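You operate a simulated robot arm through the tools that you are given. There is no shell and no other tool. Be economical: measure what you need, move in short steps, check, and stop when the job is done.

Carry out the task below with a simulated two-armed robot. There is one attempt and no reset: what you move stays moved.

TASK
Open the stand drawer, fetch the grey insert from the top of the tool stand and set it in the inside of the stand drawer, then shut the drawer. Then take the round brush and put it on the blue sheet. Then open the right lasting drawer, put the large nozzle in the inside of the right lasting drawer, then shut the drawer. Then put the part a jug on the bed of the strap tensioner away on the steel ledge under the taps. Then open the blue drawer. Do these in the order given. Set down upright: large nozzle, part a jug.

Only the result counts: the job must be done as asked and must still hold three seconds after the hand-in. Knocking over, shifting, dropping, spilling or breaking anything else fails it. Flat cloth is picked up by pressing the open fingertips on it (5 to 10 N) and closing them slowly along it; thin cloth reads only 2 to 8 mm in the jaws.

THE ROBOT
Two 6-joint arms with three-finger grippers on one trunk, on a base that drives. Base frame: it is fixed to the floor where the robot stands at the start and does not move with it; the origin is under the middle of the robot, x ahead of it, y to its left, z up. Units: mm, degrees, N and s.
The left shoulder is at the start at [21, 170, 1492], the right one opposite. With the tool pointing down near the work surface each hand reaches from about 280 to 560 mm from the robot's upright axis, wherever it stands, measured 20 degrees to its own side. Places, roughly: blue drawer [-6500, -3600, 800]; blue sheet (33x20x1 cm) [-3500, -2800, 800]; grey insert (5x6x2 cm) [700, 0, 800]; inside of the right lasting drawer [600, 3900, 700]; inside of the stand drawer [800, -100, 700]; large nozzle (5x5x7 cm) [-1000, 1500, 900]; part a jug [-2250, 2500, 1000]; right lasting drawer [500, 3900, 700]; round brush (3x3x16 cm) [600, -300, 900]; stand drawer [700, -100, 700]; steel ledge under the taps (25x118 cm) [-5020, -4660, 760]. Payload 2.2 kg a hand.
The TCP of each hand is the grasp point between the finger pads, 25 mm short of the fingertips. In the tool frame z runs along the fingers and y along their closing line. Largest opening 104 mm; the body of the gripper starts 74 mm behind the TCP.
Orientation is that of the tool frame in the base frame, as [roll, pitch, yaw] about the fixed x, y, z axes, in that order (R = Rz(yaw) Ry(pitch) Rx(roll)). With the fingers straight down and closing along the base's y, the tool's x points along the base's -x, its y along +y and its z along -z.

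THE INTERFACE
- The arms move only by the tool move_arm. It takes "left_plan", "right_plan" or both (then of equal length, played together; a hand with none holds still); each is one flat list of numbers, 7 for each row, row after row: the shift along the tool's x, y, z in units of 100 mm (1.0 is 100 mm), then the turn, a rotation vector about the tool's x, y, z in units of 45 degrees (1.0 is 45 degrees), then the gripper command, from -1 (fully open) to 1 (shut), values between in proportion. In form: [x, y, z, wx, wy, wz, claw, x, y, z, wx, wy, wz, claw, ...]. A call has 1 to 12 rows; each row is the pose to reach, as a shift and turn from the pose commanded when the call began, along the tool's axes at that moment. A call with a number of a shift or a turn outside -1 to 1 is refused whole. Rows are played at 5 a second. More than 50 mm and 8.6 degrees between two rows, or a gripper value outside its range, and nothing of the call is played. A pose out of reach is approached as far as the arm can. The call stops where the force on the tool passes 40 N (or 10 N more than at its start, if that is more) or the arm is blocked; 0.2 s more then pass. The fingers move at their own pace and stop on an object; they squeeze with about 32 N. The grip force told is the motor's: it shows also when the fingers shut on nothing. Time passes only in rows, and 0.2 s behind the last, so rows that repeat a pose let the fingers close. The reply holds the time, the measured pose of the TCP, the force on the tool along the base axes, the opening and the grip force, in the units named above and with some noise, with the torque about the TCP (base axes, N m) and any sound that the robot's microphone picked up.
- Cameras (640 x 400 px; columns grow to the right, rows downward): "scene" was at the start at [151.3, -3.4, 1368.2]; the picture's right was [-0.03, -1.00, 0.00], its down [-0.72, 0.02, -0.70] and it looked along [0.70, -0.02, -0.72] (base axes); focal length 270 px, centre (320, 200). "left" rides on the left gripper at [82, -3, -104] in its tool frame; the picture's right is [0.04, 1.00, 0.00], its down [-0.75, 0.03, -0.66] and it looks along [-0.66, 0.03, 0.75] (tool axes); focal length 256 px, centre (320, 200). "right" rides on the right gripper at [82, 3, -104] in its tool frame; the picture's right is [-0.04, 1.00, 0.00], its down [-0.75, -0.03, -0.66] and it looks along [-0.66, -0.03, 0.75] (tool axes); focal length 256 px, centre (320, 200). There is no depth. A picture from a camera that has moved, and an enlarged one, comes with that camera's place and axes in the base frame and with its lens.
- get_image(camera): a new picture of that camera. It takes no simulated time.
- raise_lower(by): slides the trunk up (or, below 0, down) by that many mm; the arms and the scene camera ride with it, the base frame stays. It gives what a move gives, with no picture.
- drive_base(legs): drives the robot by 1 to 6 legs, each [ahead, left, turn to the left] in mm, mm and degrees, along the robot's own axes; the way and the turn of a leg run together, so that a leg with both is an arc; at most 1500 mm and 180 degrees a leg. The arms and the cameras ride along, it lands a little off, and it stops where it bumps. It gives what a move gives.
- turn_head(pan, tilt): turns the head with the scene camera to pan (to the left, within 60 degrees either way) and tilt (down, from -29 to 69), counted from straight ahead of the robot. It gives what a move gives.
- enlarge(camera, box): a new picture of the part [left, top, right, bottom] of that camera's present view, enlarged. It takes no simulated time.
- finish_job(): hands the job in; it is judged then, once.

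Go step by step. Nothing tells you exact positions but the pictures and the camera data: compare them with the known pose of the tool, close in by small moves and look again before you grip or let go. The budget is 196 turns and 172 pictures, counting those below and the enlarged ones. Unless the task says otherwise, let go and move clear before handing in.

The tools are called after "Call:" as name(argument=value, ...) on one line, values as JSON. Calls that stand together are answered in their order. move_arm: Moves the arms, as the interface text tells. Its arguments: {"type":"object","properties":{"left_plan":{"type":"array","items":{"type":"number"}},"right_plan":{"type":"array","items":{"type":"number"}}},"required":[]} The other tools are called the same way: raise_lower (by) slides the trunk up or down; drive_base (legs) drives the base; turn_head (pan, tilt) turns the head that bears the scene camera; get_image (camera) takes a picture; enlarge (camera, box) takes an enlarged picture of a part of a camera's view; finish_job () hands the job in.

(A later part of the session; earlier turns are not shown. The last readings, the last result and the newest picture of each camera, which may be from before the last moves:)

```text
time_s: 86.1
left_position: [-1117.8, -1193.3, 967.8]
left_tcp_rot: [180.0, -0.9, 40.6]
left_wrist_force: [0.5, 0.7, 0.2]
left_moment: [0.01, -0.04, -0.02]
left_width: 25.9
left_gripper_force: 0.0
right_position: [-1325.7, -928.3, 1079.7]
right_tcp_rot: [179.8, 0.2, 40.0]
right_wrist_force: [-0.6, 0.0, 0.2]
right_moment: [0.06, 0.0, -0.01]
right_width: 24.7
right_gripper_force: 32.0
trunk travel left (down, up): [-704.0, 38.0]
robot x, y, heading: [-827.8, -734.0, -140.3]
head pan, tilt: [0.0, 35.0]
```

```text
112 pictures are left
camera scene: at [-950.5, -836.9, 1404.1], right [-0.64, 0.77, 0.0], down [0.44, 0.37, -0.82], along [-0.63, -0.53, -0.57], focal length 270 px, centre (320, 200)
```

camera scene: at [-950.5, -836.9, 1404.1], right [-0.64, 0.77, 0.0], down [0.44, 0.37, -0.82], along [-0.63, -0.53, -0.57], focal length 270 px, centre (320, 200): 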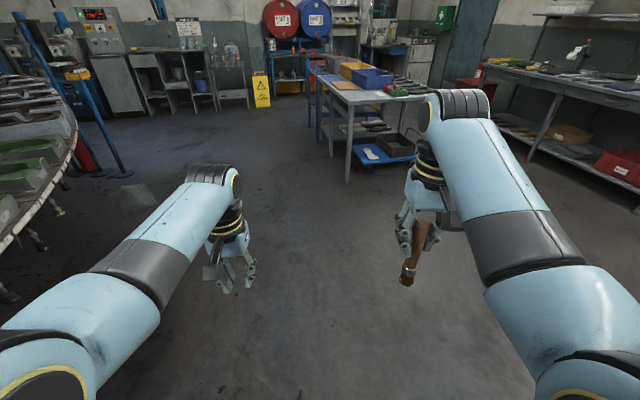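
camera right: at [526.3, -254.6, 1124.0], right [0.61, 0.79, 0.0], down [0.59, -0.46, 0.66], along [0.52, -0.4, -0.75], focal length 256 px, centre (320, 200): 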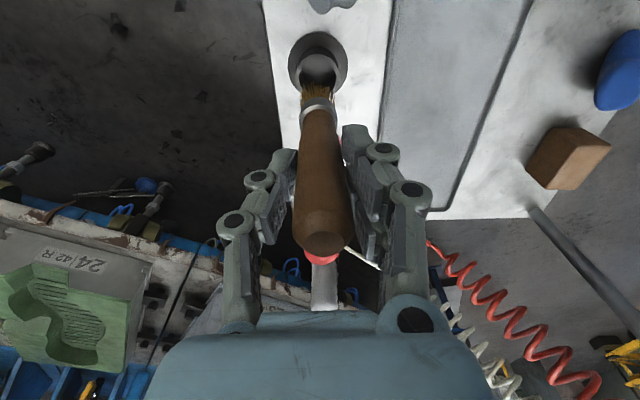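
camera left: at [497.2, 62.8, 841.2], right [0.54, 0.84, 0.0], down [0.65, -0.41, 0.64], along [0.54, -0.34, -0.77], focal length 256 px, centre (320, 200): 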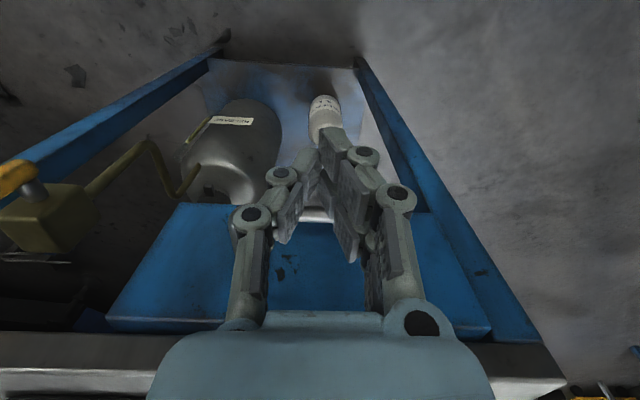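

Call:
enlarge(camera="scene", box=[290, 40, 450, 190])

```text
2.67 times, centred on (370, 115) of scene
camera zoom: at [-950.5, -836.9, 1404.1], right [-0.64, 0.77, 0.0], down [0.44, 0.37, -0.82], along [-0.63, -0.53, -0.57], focal length 719 px, centre (187, 427)
```

zoom: 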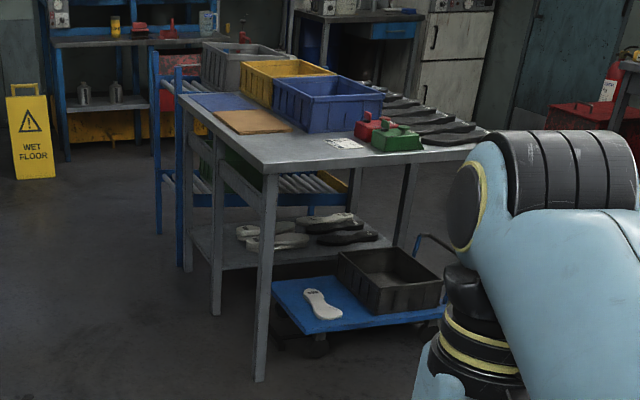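

The blue sheet is visible at the far-left end of the work table, around [-3590, -2860]. I raise the left hand for clearance and drive around to the table's left side.

Call:
move_arm(left_plan=[0, 0, -0.33, 0, 0, 0, 0.5, 0, 0, -0.66, 0, 0, 0, 0.5, 0, 0, -1, 0, 0, 0, 0.5])

Call:
drive_base(legs=[[0, 0, 9.5], [1500, 0, 0], [1500, 0, 0]])

Call:
turn_head(pan=-45, tilt=35)

Call:
get_image(camera="scene")

```text
time_s: 86.9
left_position: [-1119.8, -1193.2, 1067.2]
left_tcp_rot: [-179.9, -1.0, 40.6]
left_wrist_force: [0.0, 0.3, -0.3]
left_moment: [0.04, 0.0, -0.02]
left_width: 26.2
left_gripper_force: 0.0
right_position: [-1326.1, -928.5, 1080.9]
right_tcp_rot: [179.8, 0.2, 40.0]
right_wrist_force: [0.1, 0.0, -1.0]
right_moment: [-0.01, -0.01, 0.02]
right_width: 24.6
right_gripper_force: 31.9
trunk travel left (down, up): [-704.0, 38.0]
robot x, y, heading: [-829.5, -732.1, -140.1]
head pan, tilt: [0.0, 35.0]
```

```text
time_s: 102.0
left_position: [-3024.4, -3487.8, 1068.5]
left_tcp_rot: [179.9, -0.9, 49.2]
left_wrist_force: [0.5, 0.7, 0.4]
left_moment: [-0.01, 0.02, -0.02]
left_width: 25.8
left_gripper_force: 0.0
right_position: [-3267.5, -3256.9, 1080.7]
right_tcp_rot: [179.9, 0.1, 48.5]
right_wrist_force: [-0.3, -0.2, -0.7]
right_moment: [0.0, 0.01, 0.0]
right_width: 24.7
right_gripper_force: 32.1
trunk travel left (down, up): [-704.0, 38.0]
robot x, y, heading: [-2806.9, -2990.8, -131.2]
head pan, tilt: [0.0, 35.0]
```

```text
time_s: 103.2
left_position: [-3025.6, -3487.0, 1067.9]
left_tcp_rot: [-179.9, -1.0, 49.1]
left_wrist_force: [-0.1, 0.1, 0.2]
left_moment: [-0.02, 0.01, -0.03]
left_width: 25.9
left_gripper_force: 0.0
right_position: [-3268.2, -3256.9, 1079.4]
right_tcp_rot: [179.9, 0.1, 48.6]
right_wrist_force: [0.4, -0.2, -2.0]
right_moment: [0.01, -0.01, 0.0]
right_width: 24.7
right_gripper_force: 32.2
trunk travel left (down, up): [-704.0, 38.0]
robot x, y, heading: [-2802.5, -2988.6, -131.7]
head pan, tilt: [-45.0, 35.0]
```

```text
110 pictures are left
camera scene: at [-2939.8, -3049.7, 1404.1], right [-0.06, 1.0, 0.0], down [0.57, 0.04, -0.82], along [-0.82, -0.05, -0.57], focal length 270 px, centre (320, 200)
```

scene: 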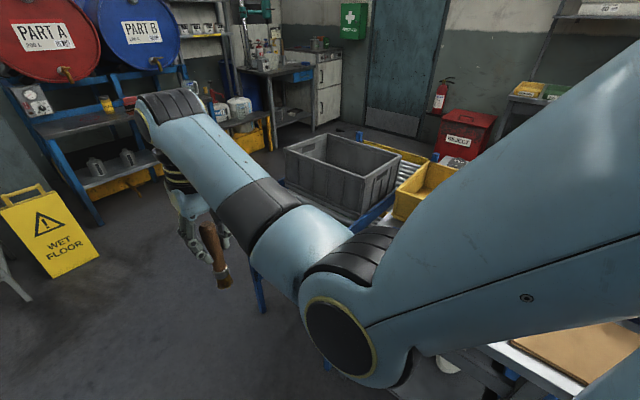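

The sheet is hidden behind the right arm; I turn right to face the table.

Call:
drive_base(legs=[[0, 0, -65]])

Call:
turn_head(pan=-10, tilt=40)

Call:
get_image(camera="scene")

Call:
get_image(camera="right")

```text
time_s: 106.4
left_position: [-3348.6, -2999.2, 1068.9]
left_tcp_rot: [-179.9, -0.8, -16.1]
left_wrist_force: [0.7, 0.2, 0.7]
left_moment: [-0.01, -0.01, 0.04]
left_width: 26.2
left_gripper_force: 0.1
right_position: [-3240.9, -2681.3, 1080.5]
right_tcp_rot: [179.8, 0.1, -16.7]
right_wrist_force: [1.1, -0.1, -0.8]
right_moment: [-0.01, 0.04, 0.02]
right_width: 24.6
right_gripper_force: 32.3
trunk travel left (down, up): [-704.0, 38.0]
robot x, y, heading: [-2806.9, -2990.1, 163.3]
head pan, tilt: [-45.0, 35.0]
```

```text
time_s: 107.4
left_position: [-3348.3, -2998.3, 1067.6]
left_tcp_rot: [179.9, -0.8, -16.1]
left_wrist_force: [-0.1, -0.8, 0.0]
left_moment: [-0.01, -0.01, -0.01]
left_width: 26.0
left_gripper_force: 0.1
right_position: [-3239.1, -2681.6, 1080.5]
right_tcp_rot: [179.9, 0.1, -16.7]
right_wrist_force: [0.6, 0.2, -1.0]
right_moment: [0.02, -0.03, 0.02]
right_width: 24.8
right_gripper_force: 32.4
trunk travel left (down, up): [-704.0, 38.0]
robot x, y, heading: [-2804.3, -2990.8, 163.4]
head pan, tilt: [-10.0, 40.0]
```

```text
109 pictures are left
camera scene: at [-2948.7, -2932.6, 1396.5], right [0.45, 0.89, 0.0], down [0.57, -0.29, -0.77], along [-0.68, 0.34, -0.64], focal length 270 px, centre (320, 200)
```

scene: 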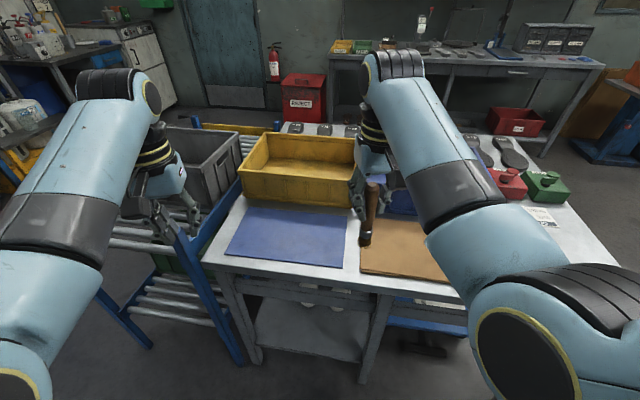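

```text
108 pictures are left
camera right: at [-3162.2, -2707.1, 1184.3], right [-0.32, -0.95, 0.0], down [-0.71, 0.25, 0.66], along [-0.62, 0.21, -0.75], focal length 256 px, centre (320, 200)
```

right: 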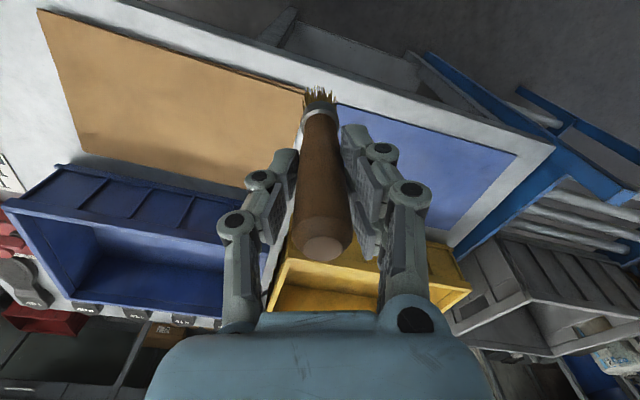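

The sheet's centre is about [-3485, -2760] at z≈800, long side along the table edge, with a yellow box behind it. I'll square up to the table (heading 145°), keeping the left hand high over the roller rack.

Call:
move_arm(left_plan=[0, 0, -0.33, 0, 0, 0, 0.5, 0, 0, -0.66, 0, 0, 0, 0.5, 0, 0, -1, 0, 0, 0, 0.5])

Call:
drive_base(legs=[[0, 0, -18.3], [0, 250, 0]])

Call:
get_image(camera="left")

Call:
get_image(camera="scene")

```text
time_s: 108.2
left_position: [-3366.9, -2989.7, 1143.9]
left_tcp_rot: [180.0, -1.0, -16.0]
left_wrist_force: [1.0, 0.3, -0.8]
left_moment: [0.01, -0.03, -0.02]
left_width: 26.3
left_gripper_force: 0.0
left hand out of reach, approached as far as the arm can: row 2, 3
right_position: [-3241.5, -2680.3, 1078.9]
right_tcp_rot: [179.8, 0.1, -16.7]
right_wrist_force: [0.4, -0.4, -0.6]
right_moment: [0.02, -0.01, -0.02]
right_width: 24.6
right_gripper_force: 31.8
trunk travel left (down, up): [-704.0, 38.0]
robot x, y, heading: [-2803.0, -2990.2, 163.4]
head pan, tilt: [-10.0, 40.0]
```

```text
time_s: 111.1
left_position: [-3481.7, -3016.6, 1143.7]
left_tcp_rot: [-179.8, -0.8, -34.4]
left_wrist_force: [-0.2, 0.6, 0.2]
left_moment: [0.0, 0.0, 0.01]
left_width: 25.8
left_gripper_force: 0.2
right_position: [-3264.2, -2763.9, 1079.8]
right_tcp_rot: [-180.0, 0.1, -35.2]
right_wrist_force: [-0.5, -0.3, -0.9]
right_moment: [0.02, -0.02, 0.03]
right_width: 24.5
right_gripper_force: 31.8
trunk travel left (down, up): [-704.0, 38.0]
robot x, y, heading: [-2951.4, -3194.8, 144.6]
head pan, tilt: [-10.0, 40.0]
```

```text
107 pictures are left
camera left: at [-3412.5, -3058.7, 1249.4], right [-0.53, -0.85, 0.0], down [-0.65, 0.41, 0.64], along [-0.55, 0.34, -0.76], focal length 256 px, centre (320, 200)
```

left: 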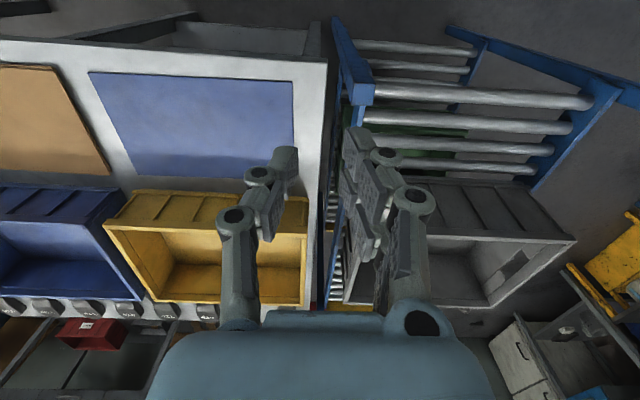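

```text
106 pictures are left
camera scene: at [-3067.2, -3094.9, 1396.5], right [0.71, 0.7, 0.0], down [0.45, -0.46, -0.77], along [-0.54, 0.54, -0.64], focal length 270 px, centre (320, 200)
```

scene: 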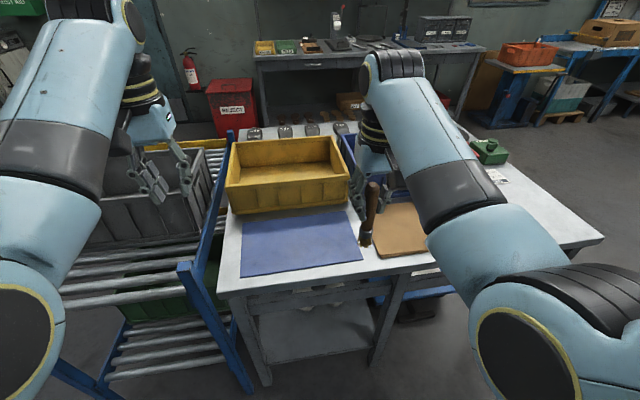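

Sheet corners agree from both cameras; centre ≈ [-3481, -2762]. I drive 130 forward and 124 left, then tilt the brush 45° forward.

Call:
drive_base(legs=[[130, 124, 0]])

Call:
move_arm(right_plan=[0, 0, 0.1, 0, -0.166, 0, 1, 0, 0, 0.2, 0, -0.333, 0, 1, 0, 0, 0.3, 0, -0.5, 0, 1, 0, 0, 0.4, 0, -0.666, 0, 1, 0, 0, 0.5, 0, -0.833, 0, 1, 0, 0, 0.6, 0, -1, 0, 1])

Call:
get_image(camera="scene")

Call:
get_image(camera="right")

```text
time_s: 112.6
left_position: [-3659.4, -3043.2, 1142.9]
left_tcp_rot: [-179.9, -0.9, -34.7]
left_wrist_force: [0.1, -0.1, -0.7]
left_moment: [0.02, -0.02, 0.03]
left_width: 26.1
left_gripper_force: 0.0
right_position: [-3441.9, -2789.6, 1080.0]
right_tcp_rot: [179.9, 0.1, -35.4]
right_wrist_force: [-0.8, 0.3, -1.0]
right_moment: [-0.02, 0.0, 0.03]
right_width: 24.7
right_gripper_force: 31.8
trunk travel left (down, up): [-704.0, 38.0]
robot x, y, heading: [-3128.3, -3222.4, 144.6]
head pan, tilt: [-10.0, 40.0]
```

```text
time_s: 114.0
left_position: [-3658.1, -3042.9, 1144.7]
left_tcp_rot: [180.0, -0.8, -34.6]
left_wrist_force: [0.4, 0.3, -0.6]
left_moment: [0.03, 0.04, 0.04]
left_width: 25.9
left_gripper_force: 0.0
right_position: [-3438.8, -2772.8, 1027.4]
right_tcp_rot: [-177.1, 46.2, -33.2]
right_wrist_force: [0.1, -0.2, -0.5]
right_moment: [-0.04, -0.01, 0.0]
right_width: 24.8
right_gripper_force: 32.0
trunk travel left (down, up): [-704.0, 38.0]
robot x, y, heading: [-3127.7, -3221.2, 144.7]
head pan, tilt: [-10.0, 40.0]
```

```text
105 pictures are left
camera scene: at [-3244.1, -3122.1, 1396.6], right [0.71, 0.7, 0.0], down [0.45, -0.46, -0.77], along [-0.54, 0.54, -0.64], focal length 270 px, centre (320, 200)
```

scene: 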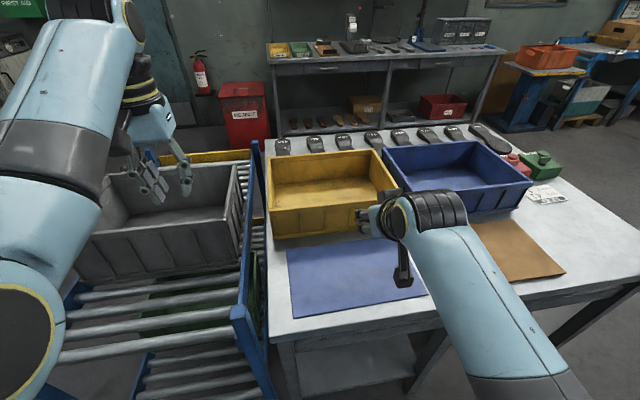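

```text
104 pictures are left
camera right: at [-3332.3, -2851.3, 1040.1], right [-0.6, -0.8, 0.0], down [-0.04, 0.02, 1.0], along [-0.8, 0.6, -0.05], focal length 256 px, centre (320, 200)
```

right: 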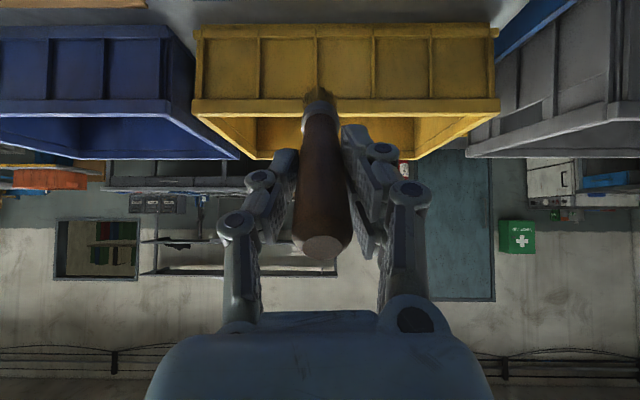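

The brush is tilted 46° forward over the sheet. I move it 24 mm ahead and lower the trunk so the bristles are just above the sheet.

Call:
move_arm(right_plan=[-0.08, 0, 0.09, 0, 0, 0, 1, -0.17, 0, 0.17, 0, 0, 0, 1])

Call:
raise_lower(by=-115)

Call:
enlarge(camera="scene", box=[100, 60, 560, 320])

Call:
get_image(camera="right")

```text
time_s: 114.6
left_position: [-3659.3, -3042.7, 1143.9]
left_tcp_rot: [180.0, -0.9, -34.7]
left_wrist_force: [0.4, 1.6, 0.0]
left_moment: [0.0, -0.01, -0.04]
left_width: 26.2
left_gripper_force: 0.0
right_position: [-3452.2, -2771.1, 1014.0]
right_tcp_rot: [-178.5, 44.5, -34.2]
right_wrist_force: [-0.8, -0.4, -1.1]
right_moment: [-0.04, -0.02, -0.02]
right_width: 24.7
right_gripper_force: 32.7
trunk travel left (down, up): [-704.0, 38.0]
robot x, y, heading: [-3125.0, -3223.6, 144.6]
head pan, tilt: [-10.0, 40.0]
```

```text
time_s: 116.0
left_position: [-3658.6, -3042.5, 1028.5]
left_tcp_rot: [-180.0, -0.8, -34.8]
left_wrist_force: [0.6, 0.7, 0.3]
left_moment: [0.01, -0.02, 0.0]
left_width: 25.9
left_gripper_force: 0.0
right_position: [-3452.4, -2769.5, 902.3]
right_tcp_rot: [-178.5, 44.8, -34.2]
right_wrist_force: [0.4, 0.1, -1.3]
right_moment: [-0.03, -0.04, 0.05]
right_width: 24.6
right_gripper_force: 32.2
trunk travel left (down, up): [-589.0, 153.0]
robot x, y, heading: [-3127.1, -3222.1, 144.7]
head pan, tilt: [-10.0, 40.0]
```

```text
1.39 times, centred on (330, 190) of scene
camera zoom: at [-3244.9, -3121.6, 1281.4], right [0.71, 0.7, 0.0], down [0.45, -0.46, -0.77], along [-0.54, 0.54, -0.64], focal length 375 px, centre (306, 214)
```

zoom: 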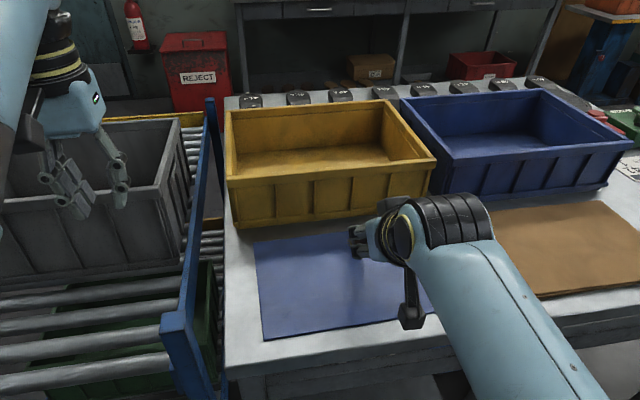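

```text
102 pictures are left
camera right: at [-3347.2, -2847.4, 917.9], right [-0.6, -0.8, 0.01], down [-0.05, 0.05, 1.0], along [-0.8, 0.6, -0.07], focal length 256 px, centre (320, 200)
```

right: 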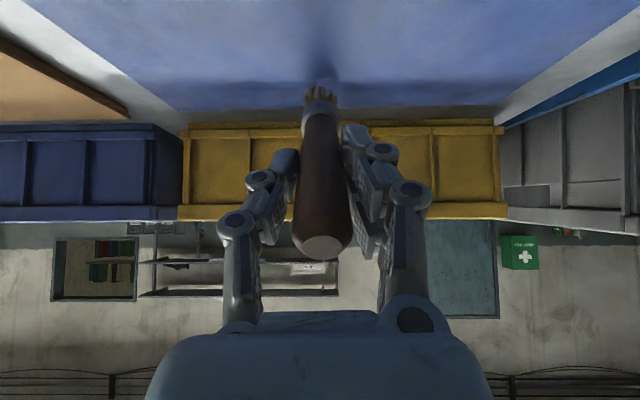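

Bristles are about 12 mm above the sheet. I now lower and back the hand along an arc so the brush pivots down in the grip; first part of it.

Call:
move_arm(right_plan=[0.056, 0, 0.057, 0, 0, 0, 1, 0.12, 0, 0.078, 0, 0, 0, 1, 0.19, 0, 0.082, 0, 0, 0, 1, 0.254, 0, 0.086, 0, 0, 0, 1, 0.32, 0, 0.093, 0, 0, 0, 1, 0.38, 0, 0.1, 0, 0, 0, 1])

Call:
get_image(camera="right")

```text
time_s: 117.4
left_position: [-3657.6, -3042.3, 1029.4]
left_tcp_rot: [180.0, -0.8, -34.7]
left_wrist_force: [-0.7, -0.5, 1.4]
left_moment: [0.0, -0.05, 0.02]
left_width: 25.9
left_gripper_force: 0.1
right_position: [-3443.7, -2781.0, 874.5]
right_tcp_rot: [-179.3, 45.6, -34.7]
right_wrist_force: [-0.2, 2.0, 10.7]
right_moment: [0.69, 0.89, -0.13]
right_width: 24.9
right_gripper_force: 31.8
trunk travel left (down, up): [-589.0, 153.0]
robot x, y, heading: [-3125.4, -3220.7, 144.6]
head pan, tilt: [-10.0, 40.0]
```

```text
101 pictures are left
camera right: at [-3337.8, -2859.1, 888.8], right [-0.6, -0.8, 0.02], down [-0.04, 0.05, 1.0], along [-0.8, 0.6, -0.06], focal length 256 px, centre (320, 200)
```

right: 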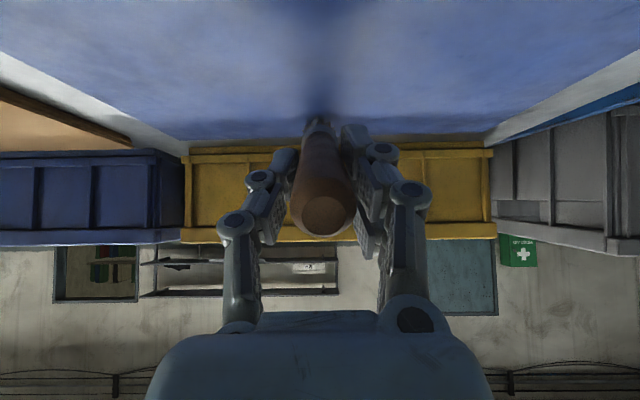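

The brush is pivoting nicely in the grip (11 N). I continue to bring it almost flat.

Call:
move_arm(right_plan=[0.053, 0, 0.018, 0, 0, 0, 1, 0.106, 0, 0.036, 0, 0, 0, 1, 0.155, 0, 0.06, 0, 0, 0, 1, 0.205, 0, 0.079, 0, 0, 0, 1, 0.24, 0, 0.1, 0, 0, 0, 1, 0.275, 0, 0.121, 0, 0, 0, 1, 0.31, 0, 0.14, 0, 0, 0, 1, 0.346, 0, 0.164, 0, 0, 0, 1])

Call:
get_image(camera="right")

Call:
enlarge(camera="scene", box=[240, 160, 480, 310])

```text
time_s: 119.2
left_position: [-3657.0, -3042.4, 1028.1]
left_tcp_rot: [180.0, -0.7, -34.7]
left_wrist_force: [-0.1, 0.4, 0.8]
left_moment: [-0.01, -0.01, 0.0]
left_width: 26.3
left_gripper_force: 0.0
right_position: [-3434.6, -2795.4, 836.7]
right_tcp_rot: [179.9, 45.4, -35.5]
right_wrist_force: [-0.8, 3.9, 17.4]
right_moment: [0.62, 0.92, -0.27]
right_width: 25.8
right_gripper_force: 31.8
trunk travel left (down, up): [-589.0, 153.0]
robot x, y, heading: [-3130.3, -3221.0, 144.4]
head pan, tilt: [-10.0, 40.0]
```

```text
100 pictures are left
camera right: at [-3328.6, -2873.3, 852.0], right [-0.6, -0.8, 0.03], down [-0.03, 0.06, 1.0], along [-0.8, 0.6, -0.06], focal length 256 px, centre (320, 200)
```

right: 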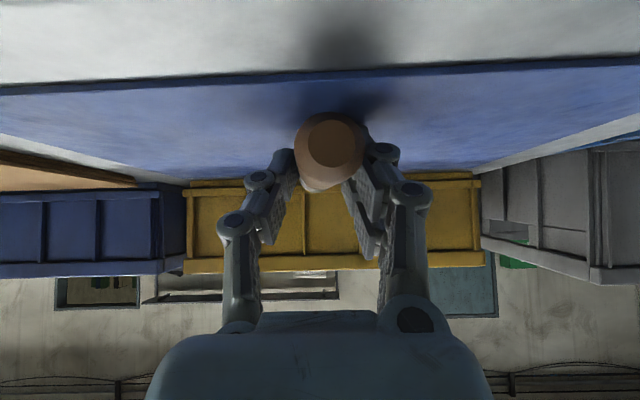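

```text
2.67 times, centred on (360, 235) of scene
camera zoom: at [-3244.2, -3122.3, 1281.5], right [0.71, 0.7, 0.0], down [0.45, -0.46, -0.77], along [-0.54, 0.55, -0.64], focal length 719 px, centre (213, 107)
```

zoom: 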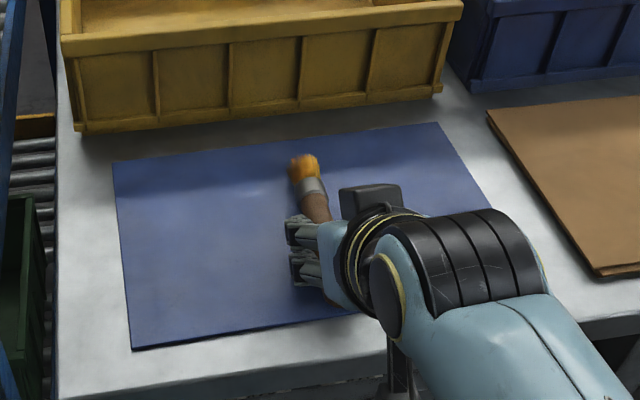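

The brush is almost flat on the sheet. I lower 8 mm more and open the fingers slowly.

Call:
move_arm(right_plan=[0.02, 0, 0.04, 0, 0, 0, 1, 0.04, 0, 0.075, 0, 0, 0, 1, 0.04, 0, 0.075, 0, 0, 0, 0.45, 0.04, 0, 0.075, 0, 0, 0, 0.4, 0.04, 0, 0.075, 0, 0, 0, 0.3, 0.04, 0, 0.075, 0, 0, 0, 0.1, 0.04, 0, 0.075, 0, 0, 0, -0.1])

Call:
get_image(camera="right")

Call:
enlarge(camera="scene", box=[240, 160, 480, 310])

```text
time_s: 119.7
left_position: [-3658.9, -3042.8, 1029.0]
left_tcp_rot: [-179.9, -0.8, -34.8]
left_wrist_force: [-0.9, -0.3, -0.2]
left_moment: [-0.01, -0.03, -0.03]
left_width: 25.9
left_gripper_force: 0.0
right_position: [-3439.5, -2793.5, 836.2]
right_tcp_rot: [179.6, 46.0, -35.7]
right_wrist_force: [5.0, -3.9, 18.5]
right_moment: [-0.4, 0.0, 0.12]
right_width: 26.1
right_gripper_force: 31.5
trunk travel left (down, up): [-589.0, 153.0]
robot x, y, heading: [-3125.4, -3224.0, 144.8]
head pan, tilt: [-10.0, 40.0]
stopped in row 2 (right hand): the force on the tool passed its limit at 44 N (the readings are from after the stop); the commanded pose is now the measured one
```

```text
98 pictures are left
camera right: at [-3333.0, -2871.0, 850.1], right [-0.6, -0.8, 0.03], down [-0.02, 0.06, 1.0], along [-0.8, 0.6, -0.05], focal length 256 px, centre (320, 200)
```

right: 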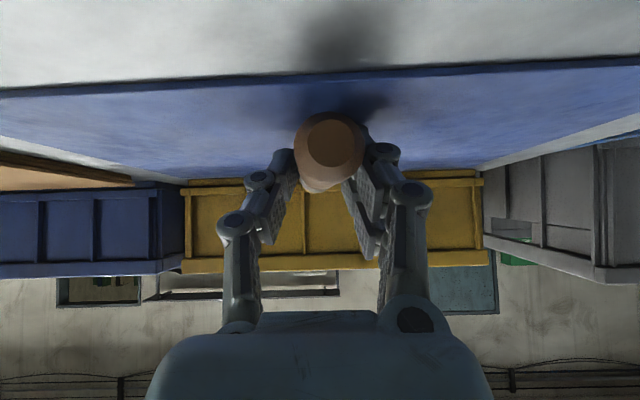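

```text
2.67 times, centred on (360, 235) of scene
camera zoom: at [-3244.7, -3122.0, 1281.2], right [0.71, 0.7, 0.0], down [0.45, -0.46, -0.77], along [-0.54, 0.55, -0.64], focal length 719 px, centre (213, 107)
```

zoom: 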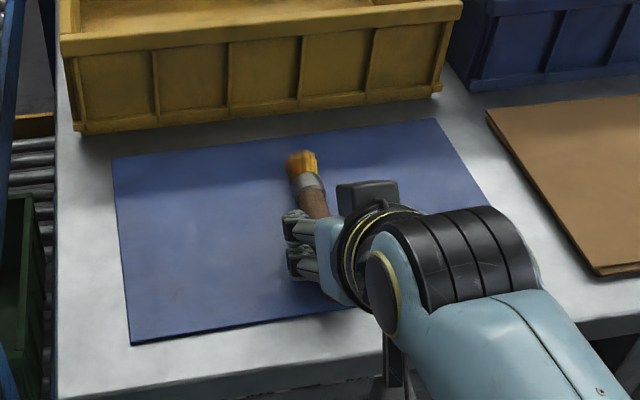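

The fingertips now rest on the table; I release slowly here.

Call:
move_arm(right_plan=[0, 0, 0, 0, 0, 0, 0.52, 0, 0, 0, 0, 0, 0, 0.46, 0, 0, 0, 0, 0, 0, 0.42, 0, 0, 0, 0, 0, 0, 0.38, 0, 0, 0, 0, 0, 0, 0.3, 0, 0, 0, 0, 0, 0, 0.2, 0, 0, 0, 0, 0, 0, 0.0])

Call:
get_image(camera="right")

Call:
enlarge(camera="scene", box=[240, 160, 480, 310])

```text
time_s: 121.3
left_position: [-3659.5, -3042.0, 1027.9]
left_tcp_rot: [-180.0, -0.8, -34.6]
left_wrist_force: [0.2, -0.6, -0.3]
left_moment: [0.0, -0.02, 0.0]
left_width: 26.3
left_gripper_force: 0.0
right_position: [-3436.1, -2796.0, 831.7]
right_tcp_rot: [179.7, 45.3, -35.6]
right_wrist_force: [-1.4, 0.4, 6.7]
right_moment: [-0.1, 0.12, 0.02]
right_width: 59.5
right_gripper_force: 0.1
trunk travel left (down, up): [-589.0, 153.0]
robot x, y, heading: [-3127.7, -3218.1, 144.6]
head pan, tilt: [-10.0, 40.0]
```

```text
96 pictures are left
camera right: at [-3330.3, -2873.1, 847.4], right [-0.6, -0.8, 0.03], down [-0.03, 0.06, 1.0], along [-0.8, 0.6, -0.06], focal length 256 px, centre (320, 200)
```

right: 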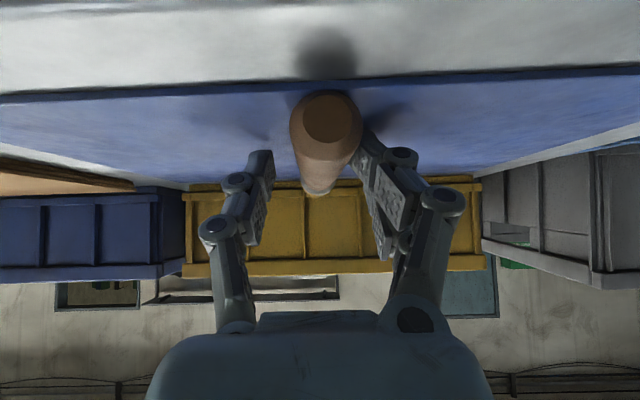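

```text
2.67 times, centred on (360, 235) of scene
camera zoom: at [-3244.3, -3122.1, 1281.2], right [0.71, 0.7, 0.0], down [0.45, -0.46, -0.77], along [-0.54, 0.55, -0.64], focal length 719 px, centre (213, 107)
```

zoom: 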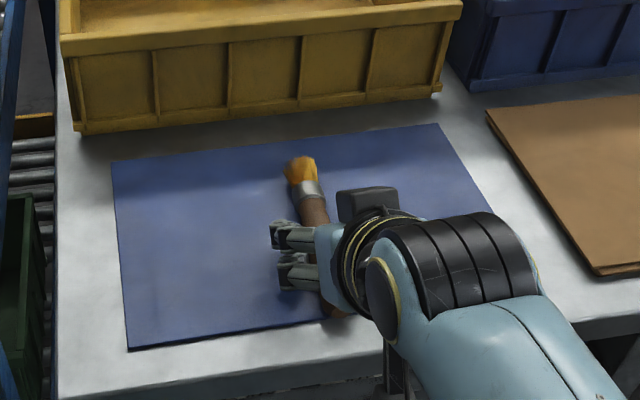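

The brush lies flat on the sheet. I withdraw the hand up and back along its axis.

Call:
move_arm(right_plan=[0, 0, -0.25, 0, 0, 0, -0.1, 0, 0, -0.5, 0, 0, 0, -0.1, 0, 0, -0.75, 0, 0, 0, -0.1, 0, 0, -1.0, 0, 0, 0, -0.1])

Call:
raise_lower(by=140)

Call:
enlarge(camera="scene", box=[200, 160, 480, 320])

```text
time_s: 122.5
left_position: [-3658.8, -3041.4, 1028.3]
left_tcp_rot: [179.9, -0.8, -34.8]
left_wrist_force: [0.0, 0.3, 0.6]
left_moment: [-0.02, -0.01, 0.03]
left_width: 26.3
left_gripper_force: 0.1
right_position: [-3364.7, -2803.2, 907.1]
right_tcp_rot: [-172.9, 46.3, -29.0]
right_wrist_force: [0.1, -0.2, -0.4]
right_moment: [-0.02, 0.0, 0.01]
right_width: 57.2
right_gripper_force: 0.1
trunk travel left (down, up): [-589.0, 153.0]
robot x, y, heading: [-3128.3, -3222.2, 144.5]
head pan, tilt: [-10.0, 40.0]
stopped in row 4 (right hand): the arm was blocked; the commanded pose is now the measured one
```

```text
time_s: 124.2
left_position: [-3657.8, -3042.0, 1168.5]
left_tcp_rot: [179.9, -0.9, -34.7]
left_wrist_force: [-0.9, -0.3, -0.7]
left_moment: [0.01, 0.01, -0.01]
left_width: 26.3
left_gripper_force: 0.0
right_position: [-3366.3, -2804.3, 1046.7]
right_tcp_rot: [-173.1, 46.4, -29.1]
right_wrist_force: [-0.3, -0.7, -0.2]
right_moment: [-0.01, 0.04, -0.01]
right_width: 57.4
right_gripper_force: 0.1
trunk travel left (down, up): [-729.0, 13.0]
robot x, y, heading: [-3128.6, -3221.4, 144.5]
head pan, tilt: [-10.0, 40.0]
```

```text
2.29 times, centred on (340, 240) of scene
camera zoom: at [-3244.2, -3121.8, 1421.5], right [0.71, 0.7, 0.0], down [0.45, -0.46, -0.77], along [-0.54, 0.55, -0.64], focal length 616 px, centre (274, 109)
```

zoom: 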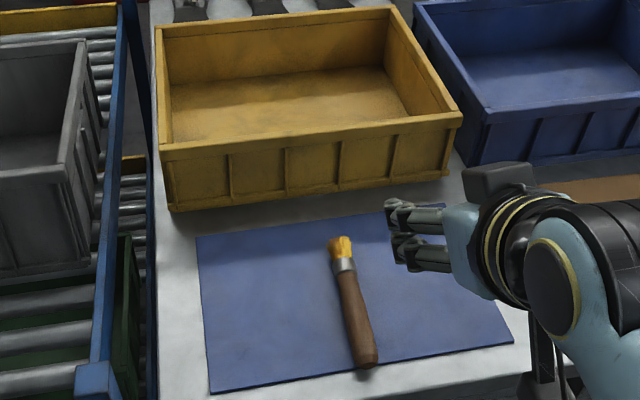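

The brush lies on the sheet, but its handle end is right at the sheet's near edge. I straighten the hand to nudge it ~20 mm further in.

Call:
move_arm(right_plan=[-0.08, 0, 0.08, 0, 0.166, 0, 1, -0.16, 0, 0.16, 0, 0.333, 0, 1, -0.25, 0, 0.25, 0, 0.5, 0, 1, -0.33, 0, 0.33, 0, 0.666, 0, 1, -0.41, 0, 0.41, 0, 0.833, 0, 1, -0.49, 0, 0.5, 0, 1, 0, 1])

```text
time_s: 125.6
left_position: [-3658.9, -3041.4, 1168.0]
left_tcp_rot: [-180.0, -0.9, -34.7]
left_wrist_force: [-0.2, 0.5, 0.3]
left_moment: [-0.01, -0.03, -0.03]
left_width: 26.2
left_gripper_force: 0.1
right_position: [-3426.2, -2765.0, 1047.7]
right_tcp_rot: [-175.4, 1.4, -33.9]
right_wrist_force: [0.1, 0.8, -0.4]
right_moment: [-0.04, -0.04, 0.02]
right_width: 0.0
right_gripper_force: 28.1
trunk travel left (down, up): [-729.0, 13.0]
robot x, y, heading: [-3128.1, -3223.0, 144.9]
head pan, tilt: [-10.0, 40.0]
```

Call:
drive_base(legs=[[-82, 37, 0]])

Call:
raise_lower(by=-130)

Call:
move_arm(right_plan=[0, 0, 0.2, -0.1, 0, 0, 1, 0, 0, 0.4, -0.1, 0, 0, 1, 0, 0, 0.55, -0.1, 0, 0, 1])

Call:
get_image(camera="right")

Call:
enlarge(camera="scene", box=[200, 120, 480, 280])

```text
time_s: 126.7
left_position: [-3612.8, -3119.8, 1168.7]
left_tcp_rot: [-179.9, -0.7, -34.7]
left_wrist_force: [0.1, -0.8, 0.5]
left_moment: [0.04, 0.01, 0.02]
left_width: 25.8
left_gripper_force: 0.0
right_position: [-3377.7, -2842.8, 1048.4]
right_tcp_rot: [-175.3, 1.6, -34.0]
right_wrist_force: [-0.6, -0.8, 0.5]
right_moment: [0.04, 0.01, -0.01]
right_width: 0.0
right_gripper_force: 28.2
trunk travel left (down, up): [-729.0, 13.0]
robot x, y, heading: [-3080.7, -3299.4, 144.8]
head pan, tilt: [-10.0, 40.0]
```

```text
time_s: 128.3
left_position: [-3612.7, -3119.2, 1038.6]
left_tcp_rot: [180.0, -0.9, -34.7]
left_wrist_force: [-0.7, -0.5, 0.5]
left_moment: [0.02, 0.01, -0.01]
left_width: 26.1
left_gripper_force: 0.1
right_position: [-3379.9, -2842.5, 919.8]
right_tcp_rot: [-175.3, 1.6, -34.0]
right_wrist_force: [-0.4, 0.0, -0.1]
right_moment: [-0.01, 0.03, 0.02]
right_width: 0.2
right_gripper_force: 28.1
trunk travel left (down, up): [-599.0, 143.0]
robot x, y, heading: [-3083.0, -3299.0, 144.4]
head pan, tilt: [-10.0, 40.0]
```

```text
time_s: 129.1
left_position: [-3613.8, -3119.7, 1039.5]
left_tcp_rot: [-180.0, -0.8, -34.8]
left_wrist_force: [0.2, -0.3, -0.3]
left_moment: [0.01, 0.05, -0.01]
left_width: 26.1
left_gripper_force: 0.2
right_position: [-3377.9, -2838.3, 863.0]
right_tcp_rot: [-179.8, 1.6, -34.0]
right_wrist_force: [0.8, 0.3, 0.5]
right_moment: [-0.01, 0.0, 0.01]
right_width: 0.2
right_gripper_force: 28.5
trunk travel left (down, up): [-599.0, 143.0]
robot x, y, heading: [-3079.0, -3295.5, 144.5]
head pan, tilt: [-10.0, 40.0]
```

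```text
93 pictures are left
camera right: at [-3308.7, -2886.4, 964.7], right [-0.59, -0.81, 0.0], down [-0.59, 0.44, 0.68], along [-0.54, 0.4, -0.74], focal length 256 px, centre (320, 200)
```

right: 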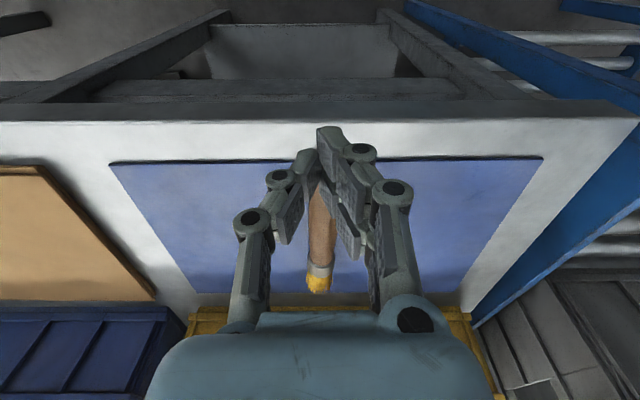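

```text
2.29 times, centred on (340, 200) of scene
camera zoom: at [-3199.3, -3198.6, 1291.3], right [0.71, 0.7, 0.0], down [0.45, -0.46, -0.77], along [-0.54, 0.55, -0.64], focal length 616 px, centre (274, 200)
```

zoom: 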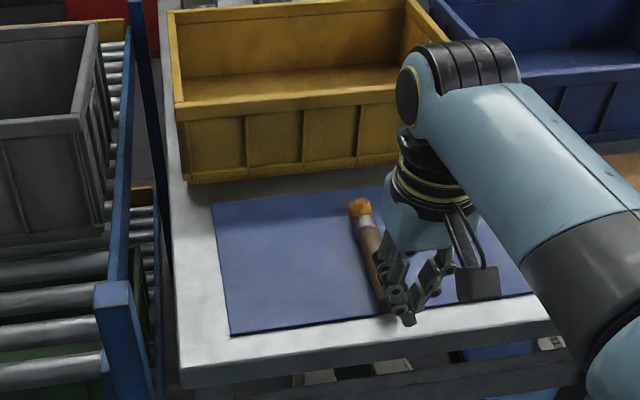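

The closed fingertips stand just behind the handle end. I lower 25 mm and push gently forward ~38 mm.

Call:
move_arm(right_plan=[0, 0, 0.12, 0, 0, 0, 1, 0, 0, 0.24, 0, 0, 0, 1, -0.08, 0, 0.24, 0, 0, 0, 1, -0.16, 0, 0.24, 0, 0, 0, 1, -0.22, 0, 0.24, 0, 0, 0, 1, -0.27, 0, 0.24, 0, 0, 0, 1, -0.32, 0, 0.24, 0, 0, 0, 1, -0.37, 0, 0.24, 0, 0, 0, 1])

Call:
enlarge(camera="scene", box=[200, 120, 480, 280])

```text
time_s: 129.7
left_position: [-3611.3, -3120.8, 1039.5]
left_tcp_rot: [-179.9, -0.7, -34.8]
left_wrist_force: [0.3, -0.3, -0.1]
left_moment: [-0.01, -0.03, 0.01]
left_width: 26.0
left_gripper_force: 0.1
right_position: [-3383.0, -2834.8, 851.0]
right_tcp_rot: [-179.9, 2.5, -34.0]
right_wrist_force: [7.7, -5.2, 26.8]
right_moment: [0.02, 0.28, 0.04]
right_width: 0.1
right_gripper_force: 28.1
trunk travel left (down, up): [-599.0, 143.0]
robot x, y, heading: [-3081.6, -3299.4, 144.8]
head pan, tilt: [-10.0, 40.0]
stopped in row 2 (right hand): the force on the tool passed its limit at 47 N (the readings are from after the stop); the commanded pose is now the measured one
```

```text
2.29 times, centred on (340, 200) of scene
camera zoom: at [-3197.8, -3200.4, 1291.7], right [0.71, 0.7, 0.0], down [0.45, -0.46, -0.77], along [-0.54, 0.55, -0.64], focal length 616 px, centre (274, 200)
```

zoom: 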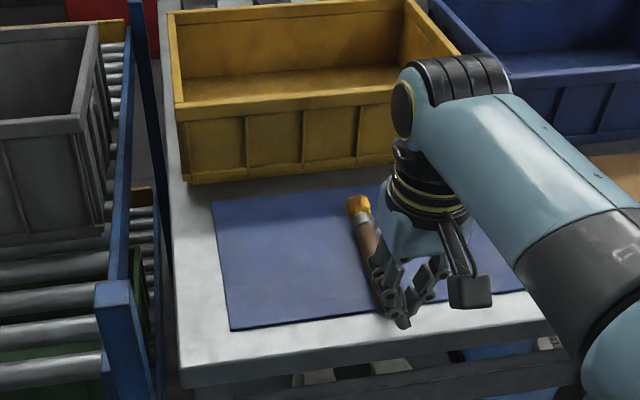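

The fingertips pressed on the handle end from above, so it reaches further than I judged. I lift, back off 25 mm, and lower behind it.

Call:
move_arm(right_plan=[0.02, 0, -0.25, 0, -0.04, 0, 1, 0.25, 0, -0.25, 0, -0.04, 0, 1, 0.3, 0, -0.25, 0, -0.04, 0, 1])

Call:
get_image(camera="right")

Call:
enlarge(camera="scene", box=[260, 160, 420, 280])

```text
time_s: 130.5
left_position: [-3612.3, -3118.4, 1039.6]
left_tcp_rot: [180.0, -0.8, -34.7]
left_wrist_force: [-0.9, -0.1, -0.2]
left_moment: [-0.03, 0.01, -0.02]
left_width: 26.0
left_gripper_force: 0.1
right_position: [-3355.4, -2852.5, 869.9]
right_tcp_rot: [-179.9, 3.8, -34.0]
right_wrist_force: [-1.2, -0.2, -0.4]
right_moment: [0.0, 0.01, 0.02]
right_width: 0.2
right_gripper_force: 28.6
trunk travel left (down, up): [-599.0, 143.0]
robot x, y, heading: [-3080.2, -3297.7, 144.7]
head pan, tilt: [-10.0, 40.0]
```

```text
90 pictures are left
camera right: at [-3284.0, -2903.6, 969.0], right [-0.59, -0.81, 0.0], down [-0.57, 0.42, 0.71], along [-0.57, 0.42, -0.71], focal length 256 px, centre (320, 200)
```

right: 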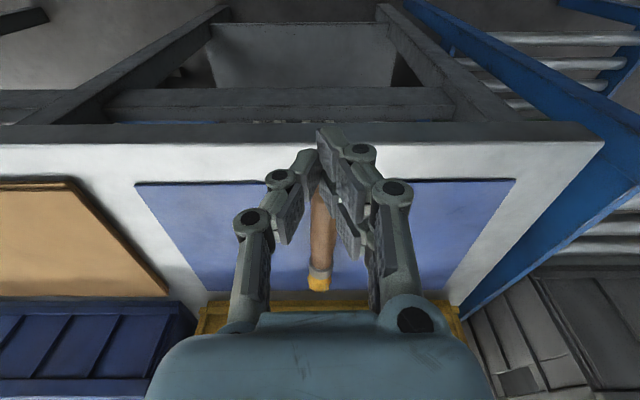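

```text
3.33 times, centred on (340, 220) of scene
camera zoom: at [-3199.6, -3198.8, 1291.2], right [0.71, 0.7, 0.0], down [0.45, -0.46, -0.77], along [-0.54, 0.55, -0.64], focal length 899 px, centre (253, 133)
```

zoom: 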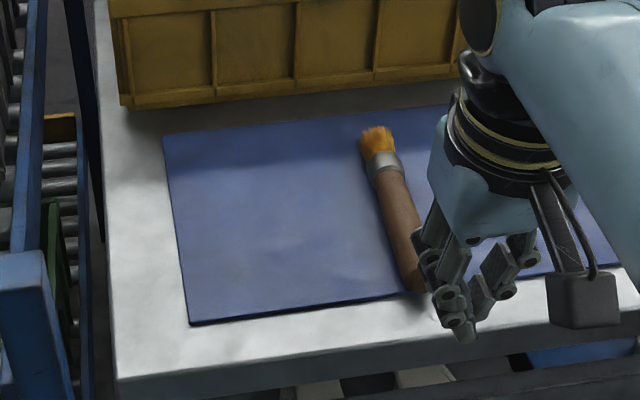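

Call:
move_arm(right_plan=[0, 0, 0.1, 0, 0.085, 0, 1, 0, 0, 0.2, 0, 0.085, 0, 1, 0, 0, 0.3, 0, 0.085, 0, 1, -0.1, 0, 0.3, 0, 0.085, 0, 1, -0.2, 0, 0.3, 0, 0.085, 0, 1, -0.28, 0, 0.3, 0, 0.085, 0, 1, -0.35, 0, 0.3, 0, 0.085, 0, 1, -0.42, 0, 0.3, 0, 0.085, 0, 1, -0.48, 0, 0.3, 0, 0.085, 0, 1, -0.54, 0, 0.3, 0, 0.085, 0, 1])

Call:
enlarge(camera="scene", box=[260, 160, 420, 280])

```text
time_s: 132.7
left_position: [-3613.0, -3118.7, 1037.7]
left_tcp_rot: [180.0, -0.9, -34.8]
left_wrist_force: [0.2, -0.3, 0.3]
left_moment: [-0.01, -0.01, -0.02]
left_width: 25.9
left_gripper_force: 0.1
right_position: [-3402.6, -2819.5, 844.9]
right_tcp_rot: [-179.8, 0.1, -34.0]
right_wrist_force: [-0.3, -0.2, 1.3]
right_moment: [-0.02, 0.0, 0.01]
right_width: 0.0
right_gripper_force: 28.3
trunk travel left (down, up): [-599.0, 143.0]
robot x, y, heading: [-3081.9, -3300.7, 144.4]
head pan, tilt: [-10.0, 40.0]
```

```text
3.33 times, centred on (340, 220) of scene
camera zoom: at [-3199.4, -3198.8, 1291.3], right [0.71, 0.7, 0.0], down [0.45, -0.46, -0.77], along [-0.54, 0.55, -0.64], focal length 899 px, centre (253, 133)
```

zoom: 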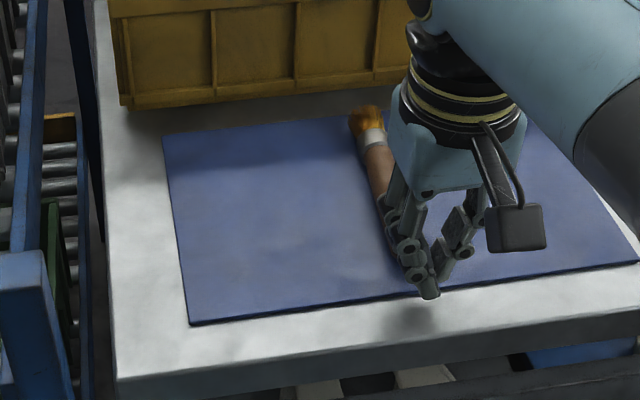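

The brush slid about 20 mm further onto the sheet. I withdraw and verify.

Call:
move_arm(right_plan=[0.15, 0, 0, 0, 0, 0, 1, 0.3, 0, -0.1, 0, 0, 0, 1, 0.3, 0, -0.4, 0, 0, 0, 1])

Call:
raise_lower(by=140)

Call:
drive_base(legs=[[-200, 0, 0]])

Call:
enlarge(camera="scene", box=[230, 100, 430, 240])

```text
time_s: 133.5
left_position: [-3612.7, -3119.8, 1038.8]
left_tcp_rot: [179.9, -0.8, -34.8]
left_wrist_force: [-0.7, 0.8, -0.1]
left_moment: [0.02, 0.0, 0.0]
left_width: 26.1
left_gripper_force: 0.1
right_position: [-3376.7, -2838.6, 885.3]
right_tcp_rot: [-179.9, 0.1, -34.0]
right_wrist_force: [-1.1, -0.3, -0.6]
right_moment: [-0.05, 0.0, 0.02]
right_width: 0.0
right_gripper_force: 27.9
trunk travel left (down, up): [-599.0, 143.0]
robot x, y, heading: [-3085.0, -3300.1, 144.8]
head pan, tilt: [-10.0, 40.0]
```

```text
time_s: 135.1
left_position: [-3612.8, -3118.2, 1178.0]
left_tcp_rot: [-180.0, -0.8, -34.8]
left_wrist_force: [0.2, 0.2, 0.6]
left_moment: [0.0, 0.02, 0.03]
left_width: 25.9
left_gripper_force: 0.0
right_position: [-3378.3, -2837.3, 1025.0]
right_tcp_rot: [-179.9, 0.2, -34.0]
right_wrist_force: [0.5, 0.1, -0.1]
right_moment: [0.01, 0.01, -0.03]
right_width: 0.0
right_gripper_force: 27.5
trunk travel left (down, up): [-739.0, 3.0]
robot x, y, heading: [-3082.9, -3303.2, 144.7]
head pan, tilt: [-10.0, 40.0]
```

```text
time_s: 136.7
left_position: [-3449.1, -3233.5, 1179.9]
left_tcp_rot: [180.0, -0.8, -34.8]
left_wrist_force: [1.1, -0.5, 0.2]
left_moment: [0.0, 0.0, -0.04]
left_width: 26.1
left_gripper_force: 0.1
right_position: [-3213.9, -2953.9, 1026.2]
right_tcp_rot: [-179.9, 0.2, -34.0]
right_wrist_force: [0.3, 0.0, -0.3]
right_moment: [0.01, -0.05, 0.01]
right_width: 0.0
right_gripper_force: 28.0
trunk travel left (down, up): [-739.0, 3.0]
robot x, y, heading: [-2920.3, -3416.7, 144.7]
head pan, tilt: [-10.0, 40.0]
```

```text
2.86 times, centred on (330, 170) of scene
camera zoom: at [-3035.2, -3315.7, 1431.7], right [0.71, 0.7, 0.0], down [0.45, -0.46, -0.77], along [-0.54, 0.55, -0.64], focal length 770 px, centre (291, 286)
```

zoom: 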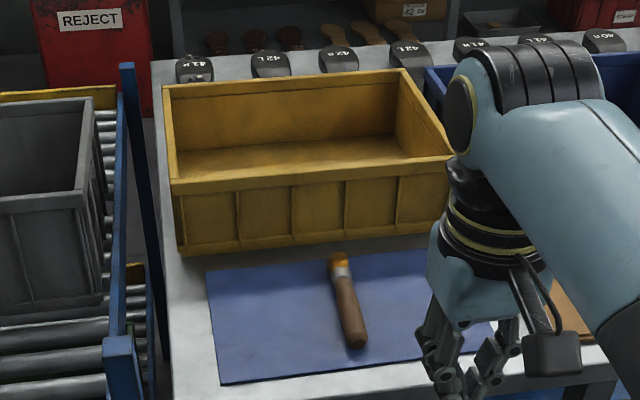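

The brush is well within the sheet. Next the large nozzle, roughly at [-1000, 1500, 900]; I turn and drive back through the open floor and look from there.

Call:
drive_base(legs=[[0, 0, -81.5], [1500, 0, 0], [1200, 0, 0]])

Call:
turn_head(pan=0, tilt=20)

Call:
get_image(camera="scene")

```text
time_s: 153.4
left_position: [-1610.4, -432.5, 1179.6]
left_tcp_rot: [180.0, -0.8, -115.9]
left_wrist_force: [-0.2, 0.2, 0.7]
left_moment: [0.03, 0.01, -0.01]
left_width: 25.9
left_gripper_force: 0.2
right_position: [-1297.5, -622.6, 1025.5]
right_tcp_rot: [-179.9, 0.0, -115.4]
right_wrist_force: [-1.1, 0.5, -0.4]
right_moment: [0.0, 0.02, 0.01]
right_width: 0.0
right_gripper_force: 28.8
trunk travel left (down, up): [-739.0, 3.0]
robot x, y, heading: [-1709.3, -986.6, 63.3]
head pan, tilt: [-10.0, 40.0]
```

```text
time_s: 154.2
left_position: [-1611.3, -433.2, 1178.6]
left_tcp_rot: [-180.0, -0.8, -115.9]
left_wrist_force: [0.1, -0.4, -0.5]
left_moment: [0.02, 0.0, 0.01]
left_width: 26.0
left_gripper_force: 0.1
right_position: [-1297.1, -621.9, 1025.8]
right_tcp_rot: [-179.9, 0.1, -115.3]
right_wrist_force: [0.1, -0.2, 0.3]
right_moment: [0.02, -0.03, 0.0]
right_width: 0.0
right_gripper_force: 28.5
trunk travel left (down, up): [-739.0, 3.0]
robot x, y, heading: [-1711.5, -982.4, 63.3]
head pan, tilt: [0.0, 20.0]
```

```text
86 pictures are left
camera scene: at [-1635.3, -840.1, 1463.0], right [0.89, -0.45, 0.0], down [-0.15, -0.31, -0.94], along [0.42, 0.84, -0.34], focal length 270 px, centre (320, 200)
```

scene: 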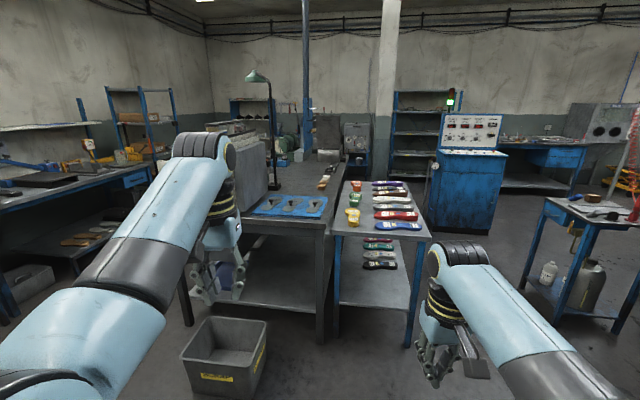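

Call:
enlarge(camera="scene", box=[210, 90, 370, 230])

Call:
enlarge(camera="scene", box=[0, 70, 220, 230])

```text
2.86 times, centred on (290, 160) of scene
camera zoom: at [-1635.3, -840.1, 1463.0], right [0.89, -0.45, 0.0], down [-0.15, -0.31, -0.94], along [0.42, 0.84, -0.34], focal length 770 px, centre (406, 314)
```

zoom: 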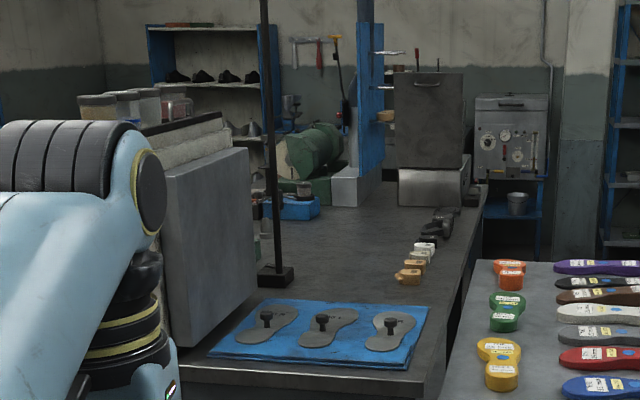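

```text
2.50 times, centred on (110, 150) of scene
camera zoom: at [-1635.3, -840.1, 1463.0], right [0.89, -0.45, 0.0], down [-0.15, -0.31, -0.94], along [0.42, 0.84, -0.34], focal length 674 px, centre (845, 325)
```

zoom: 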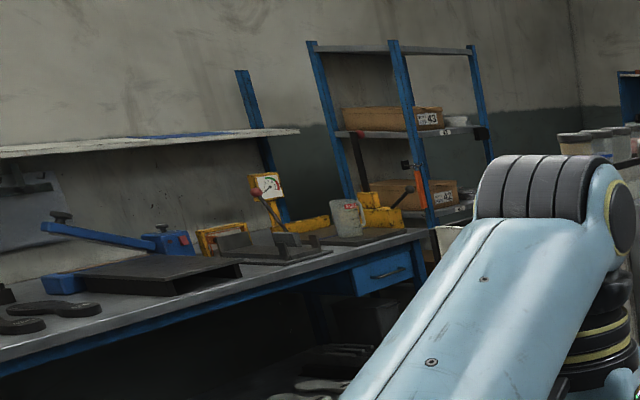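

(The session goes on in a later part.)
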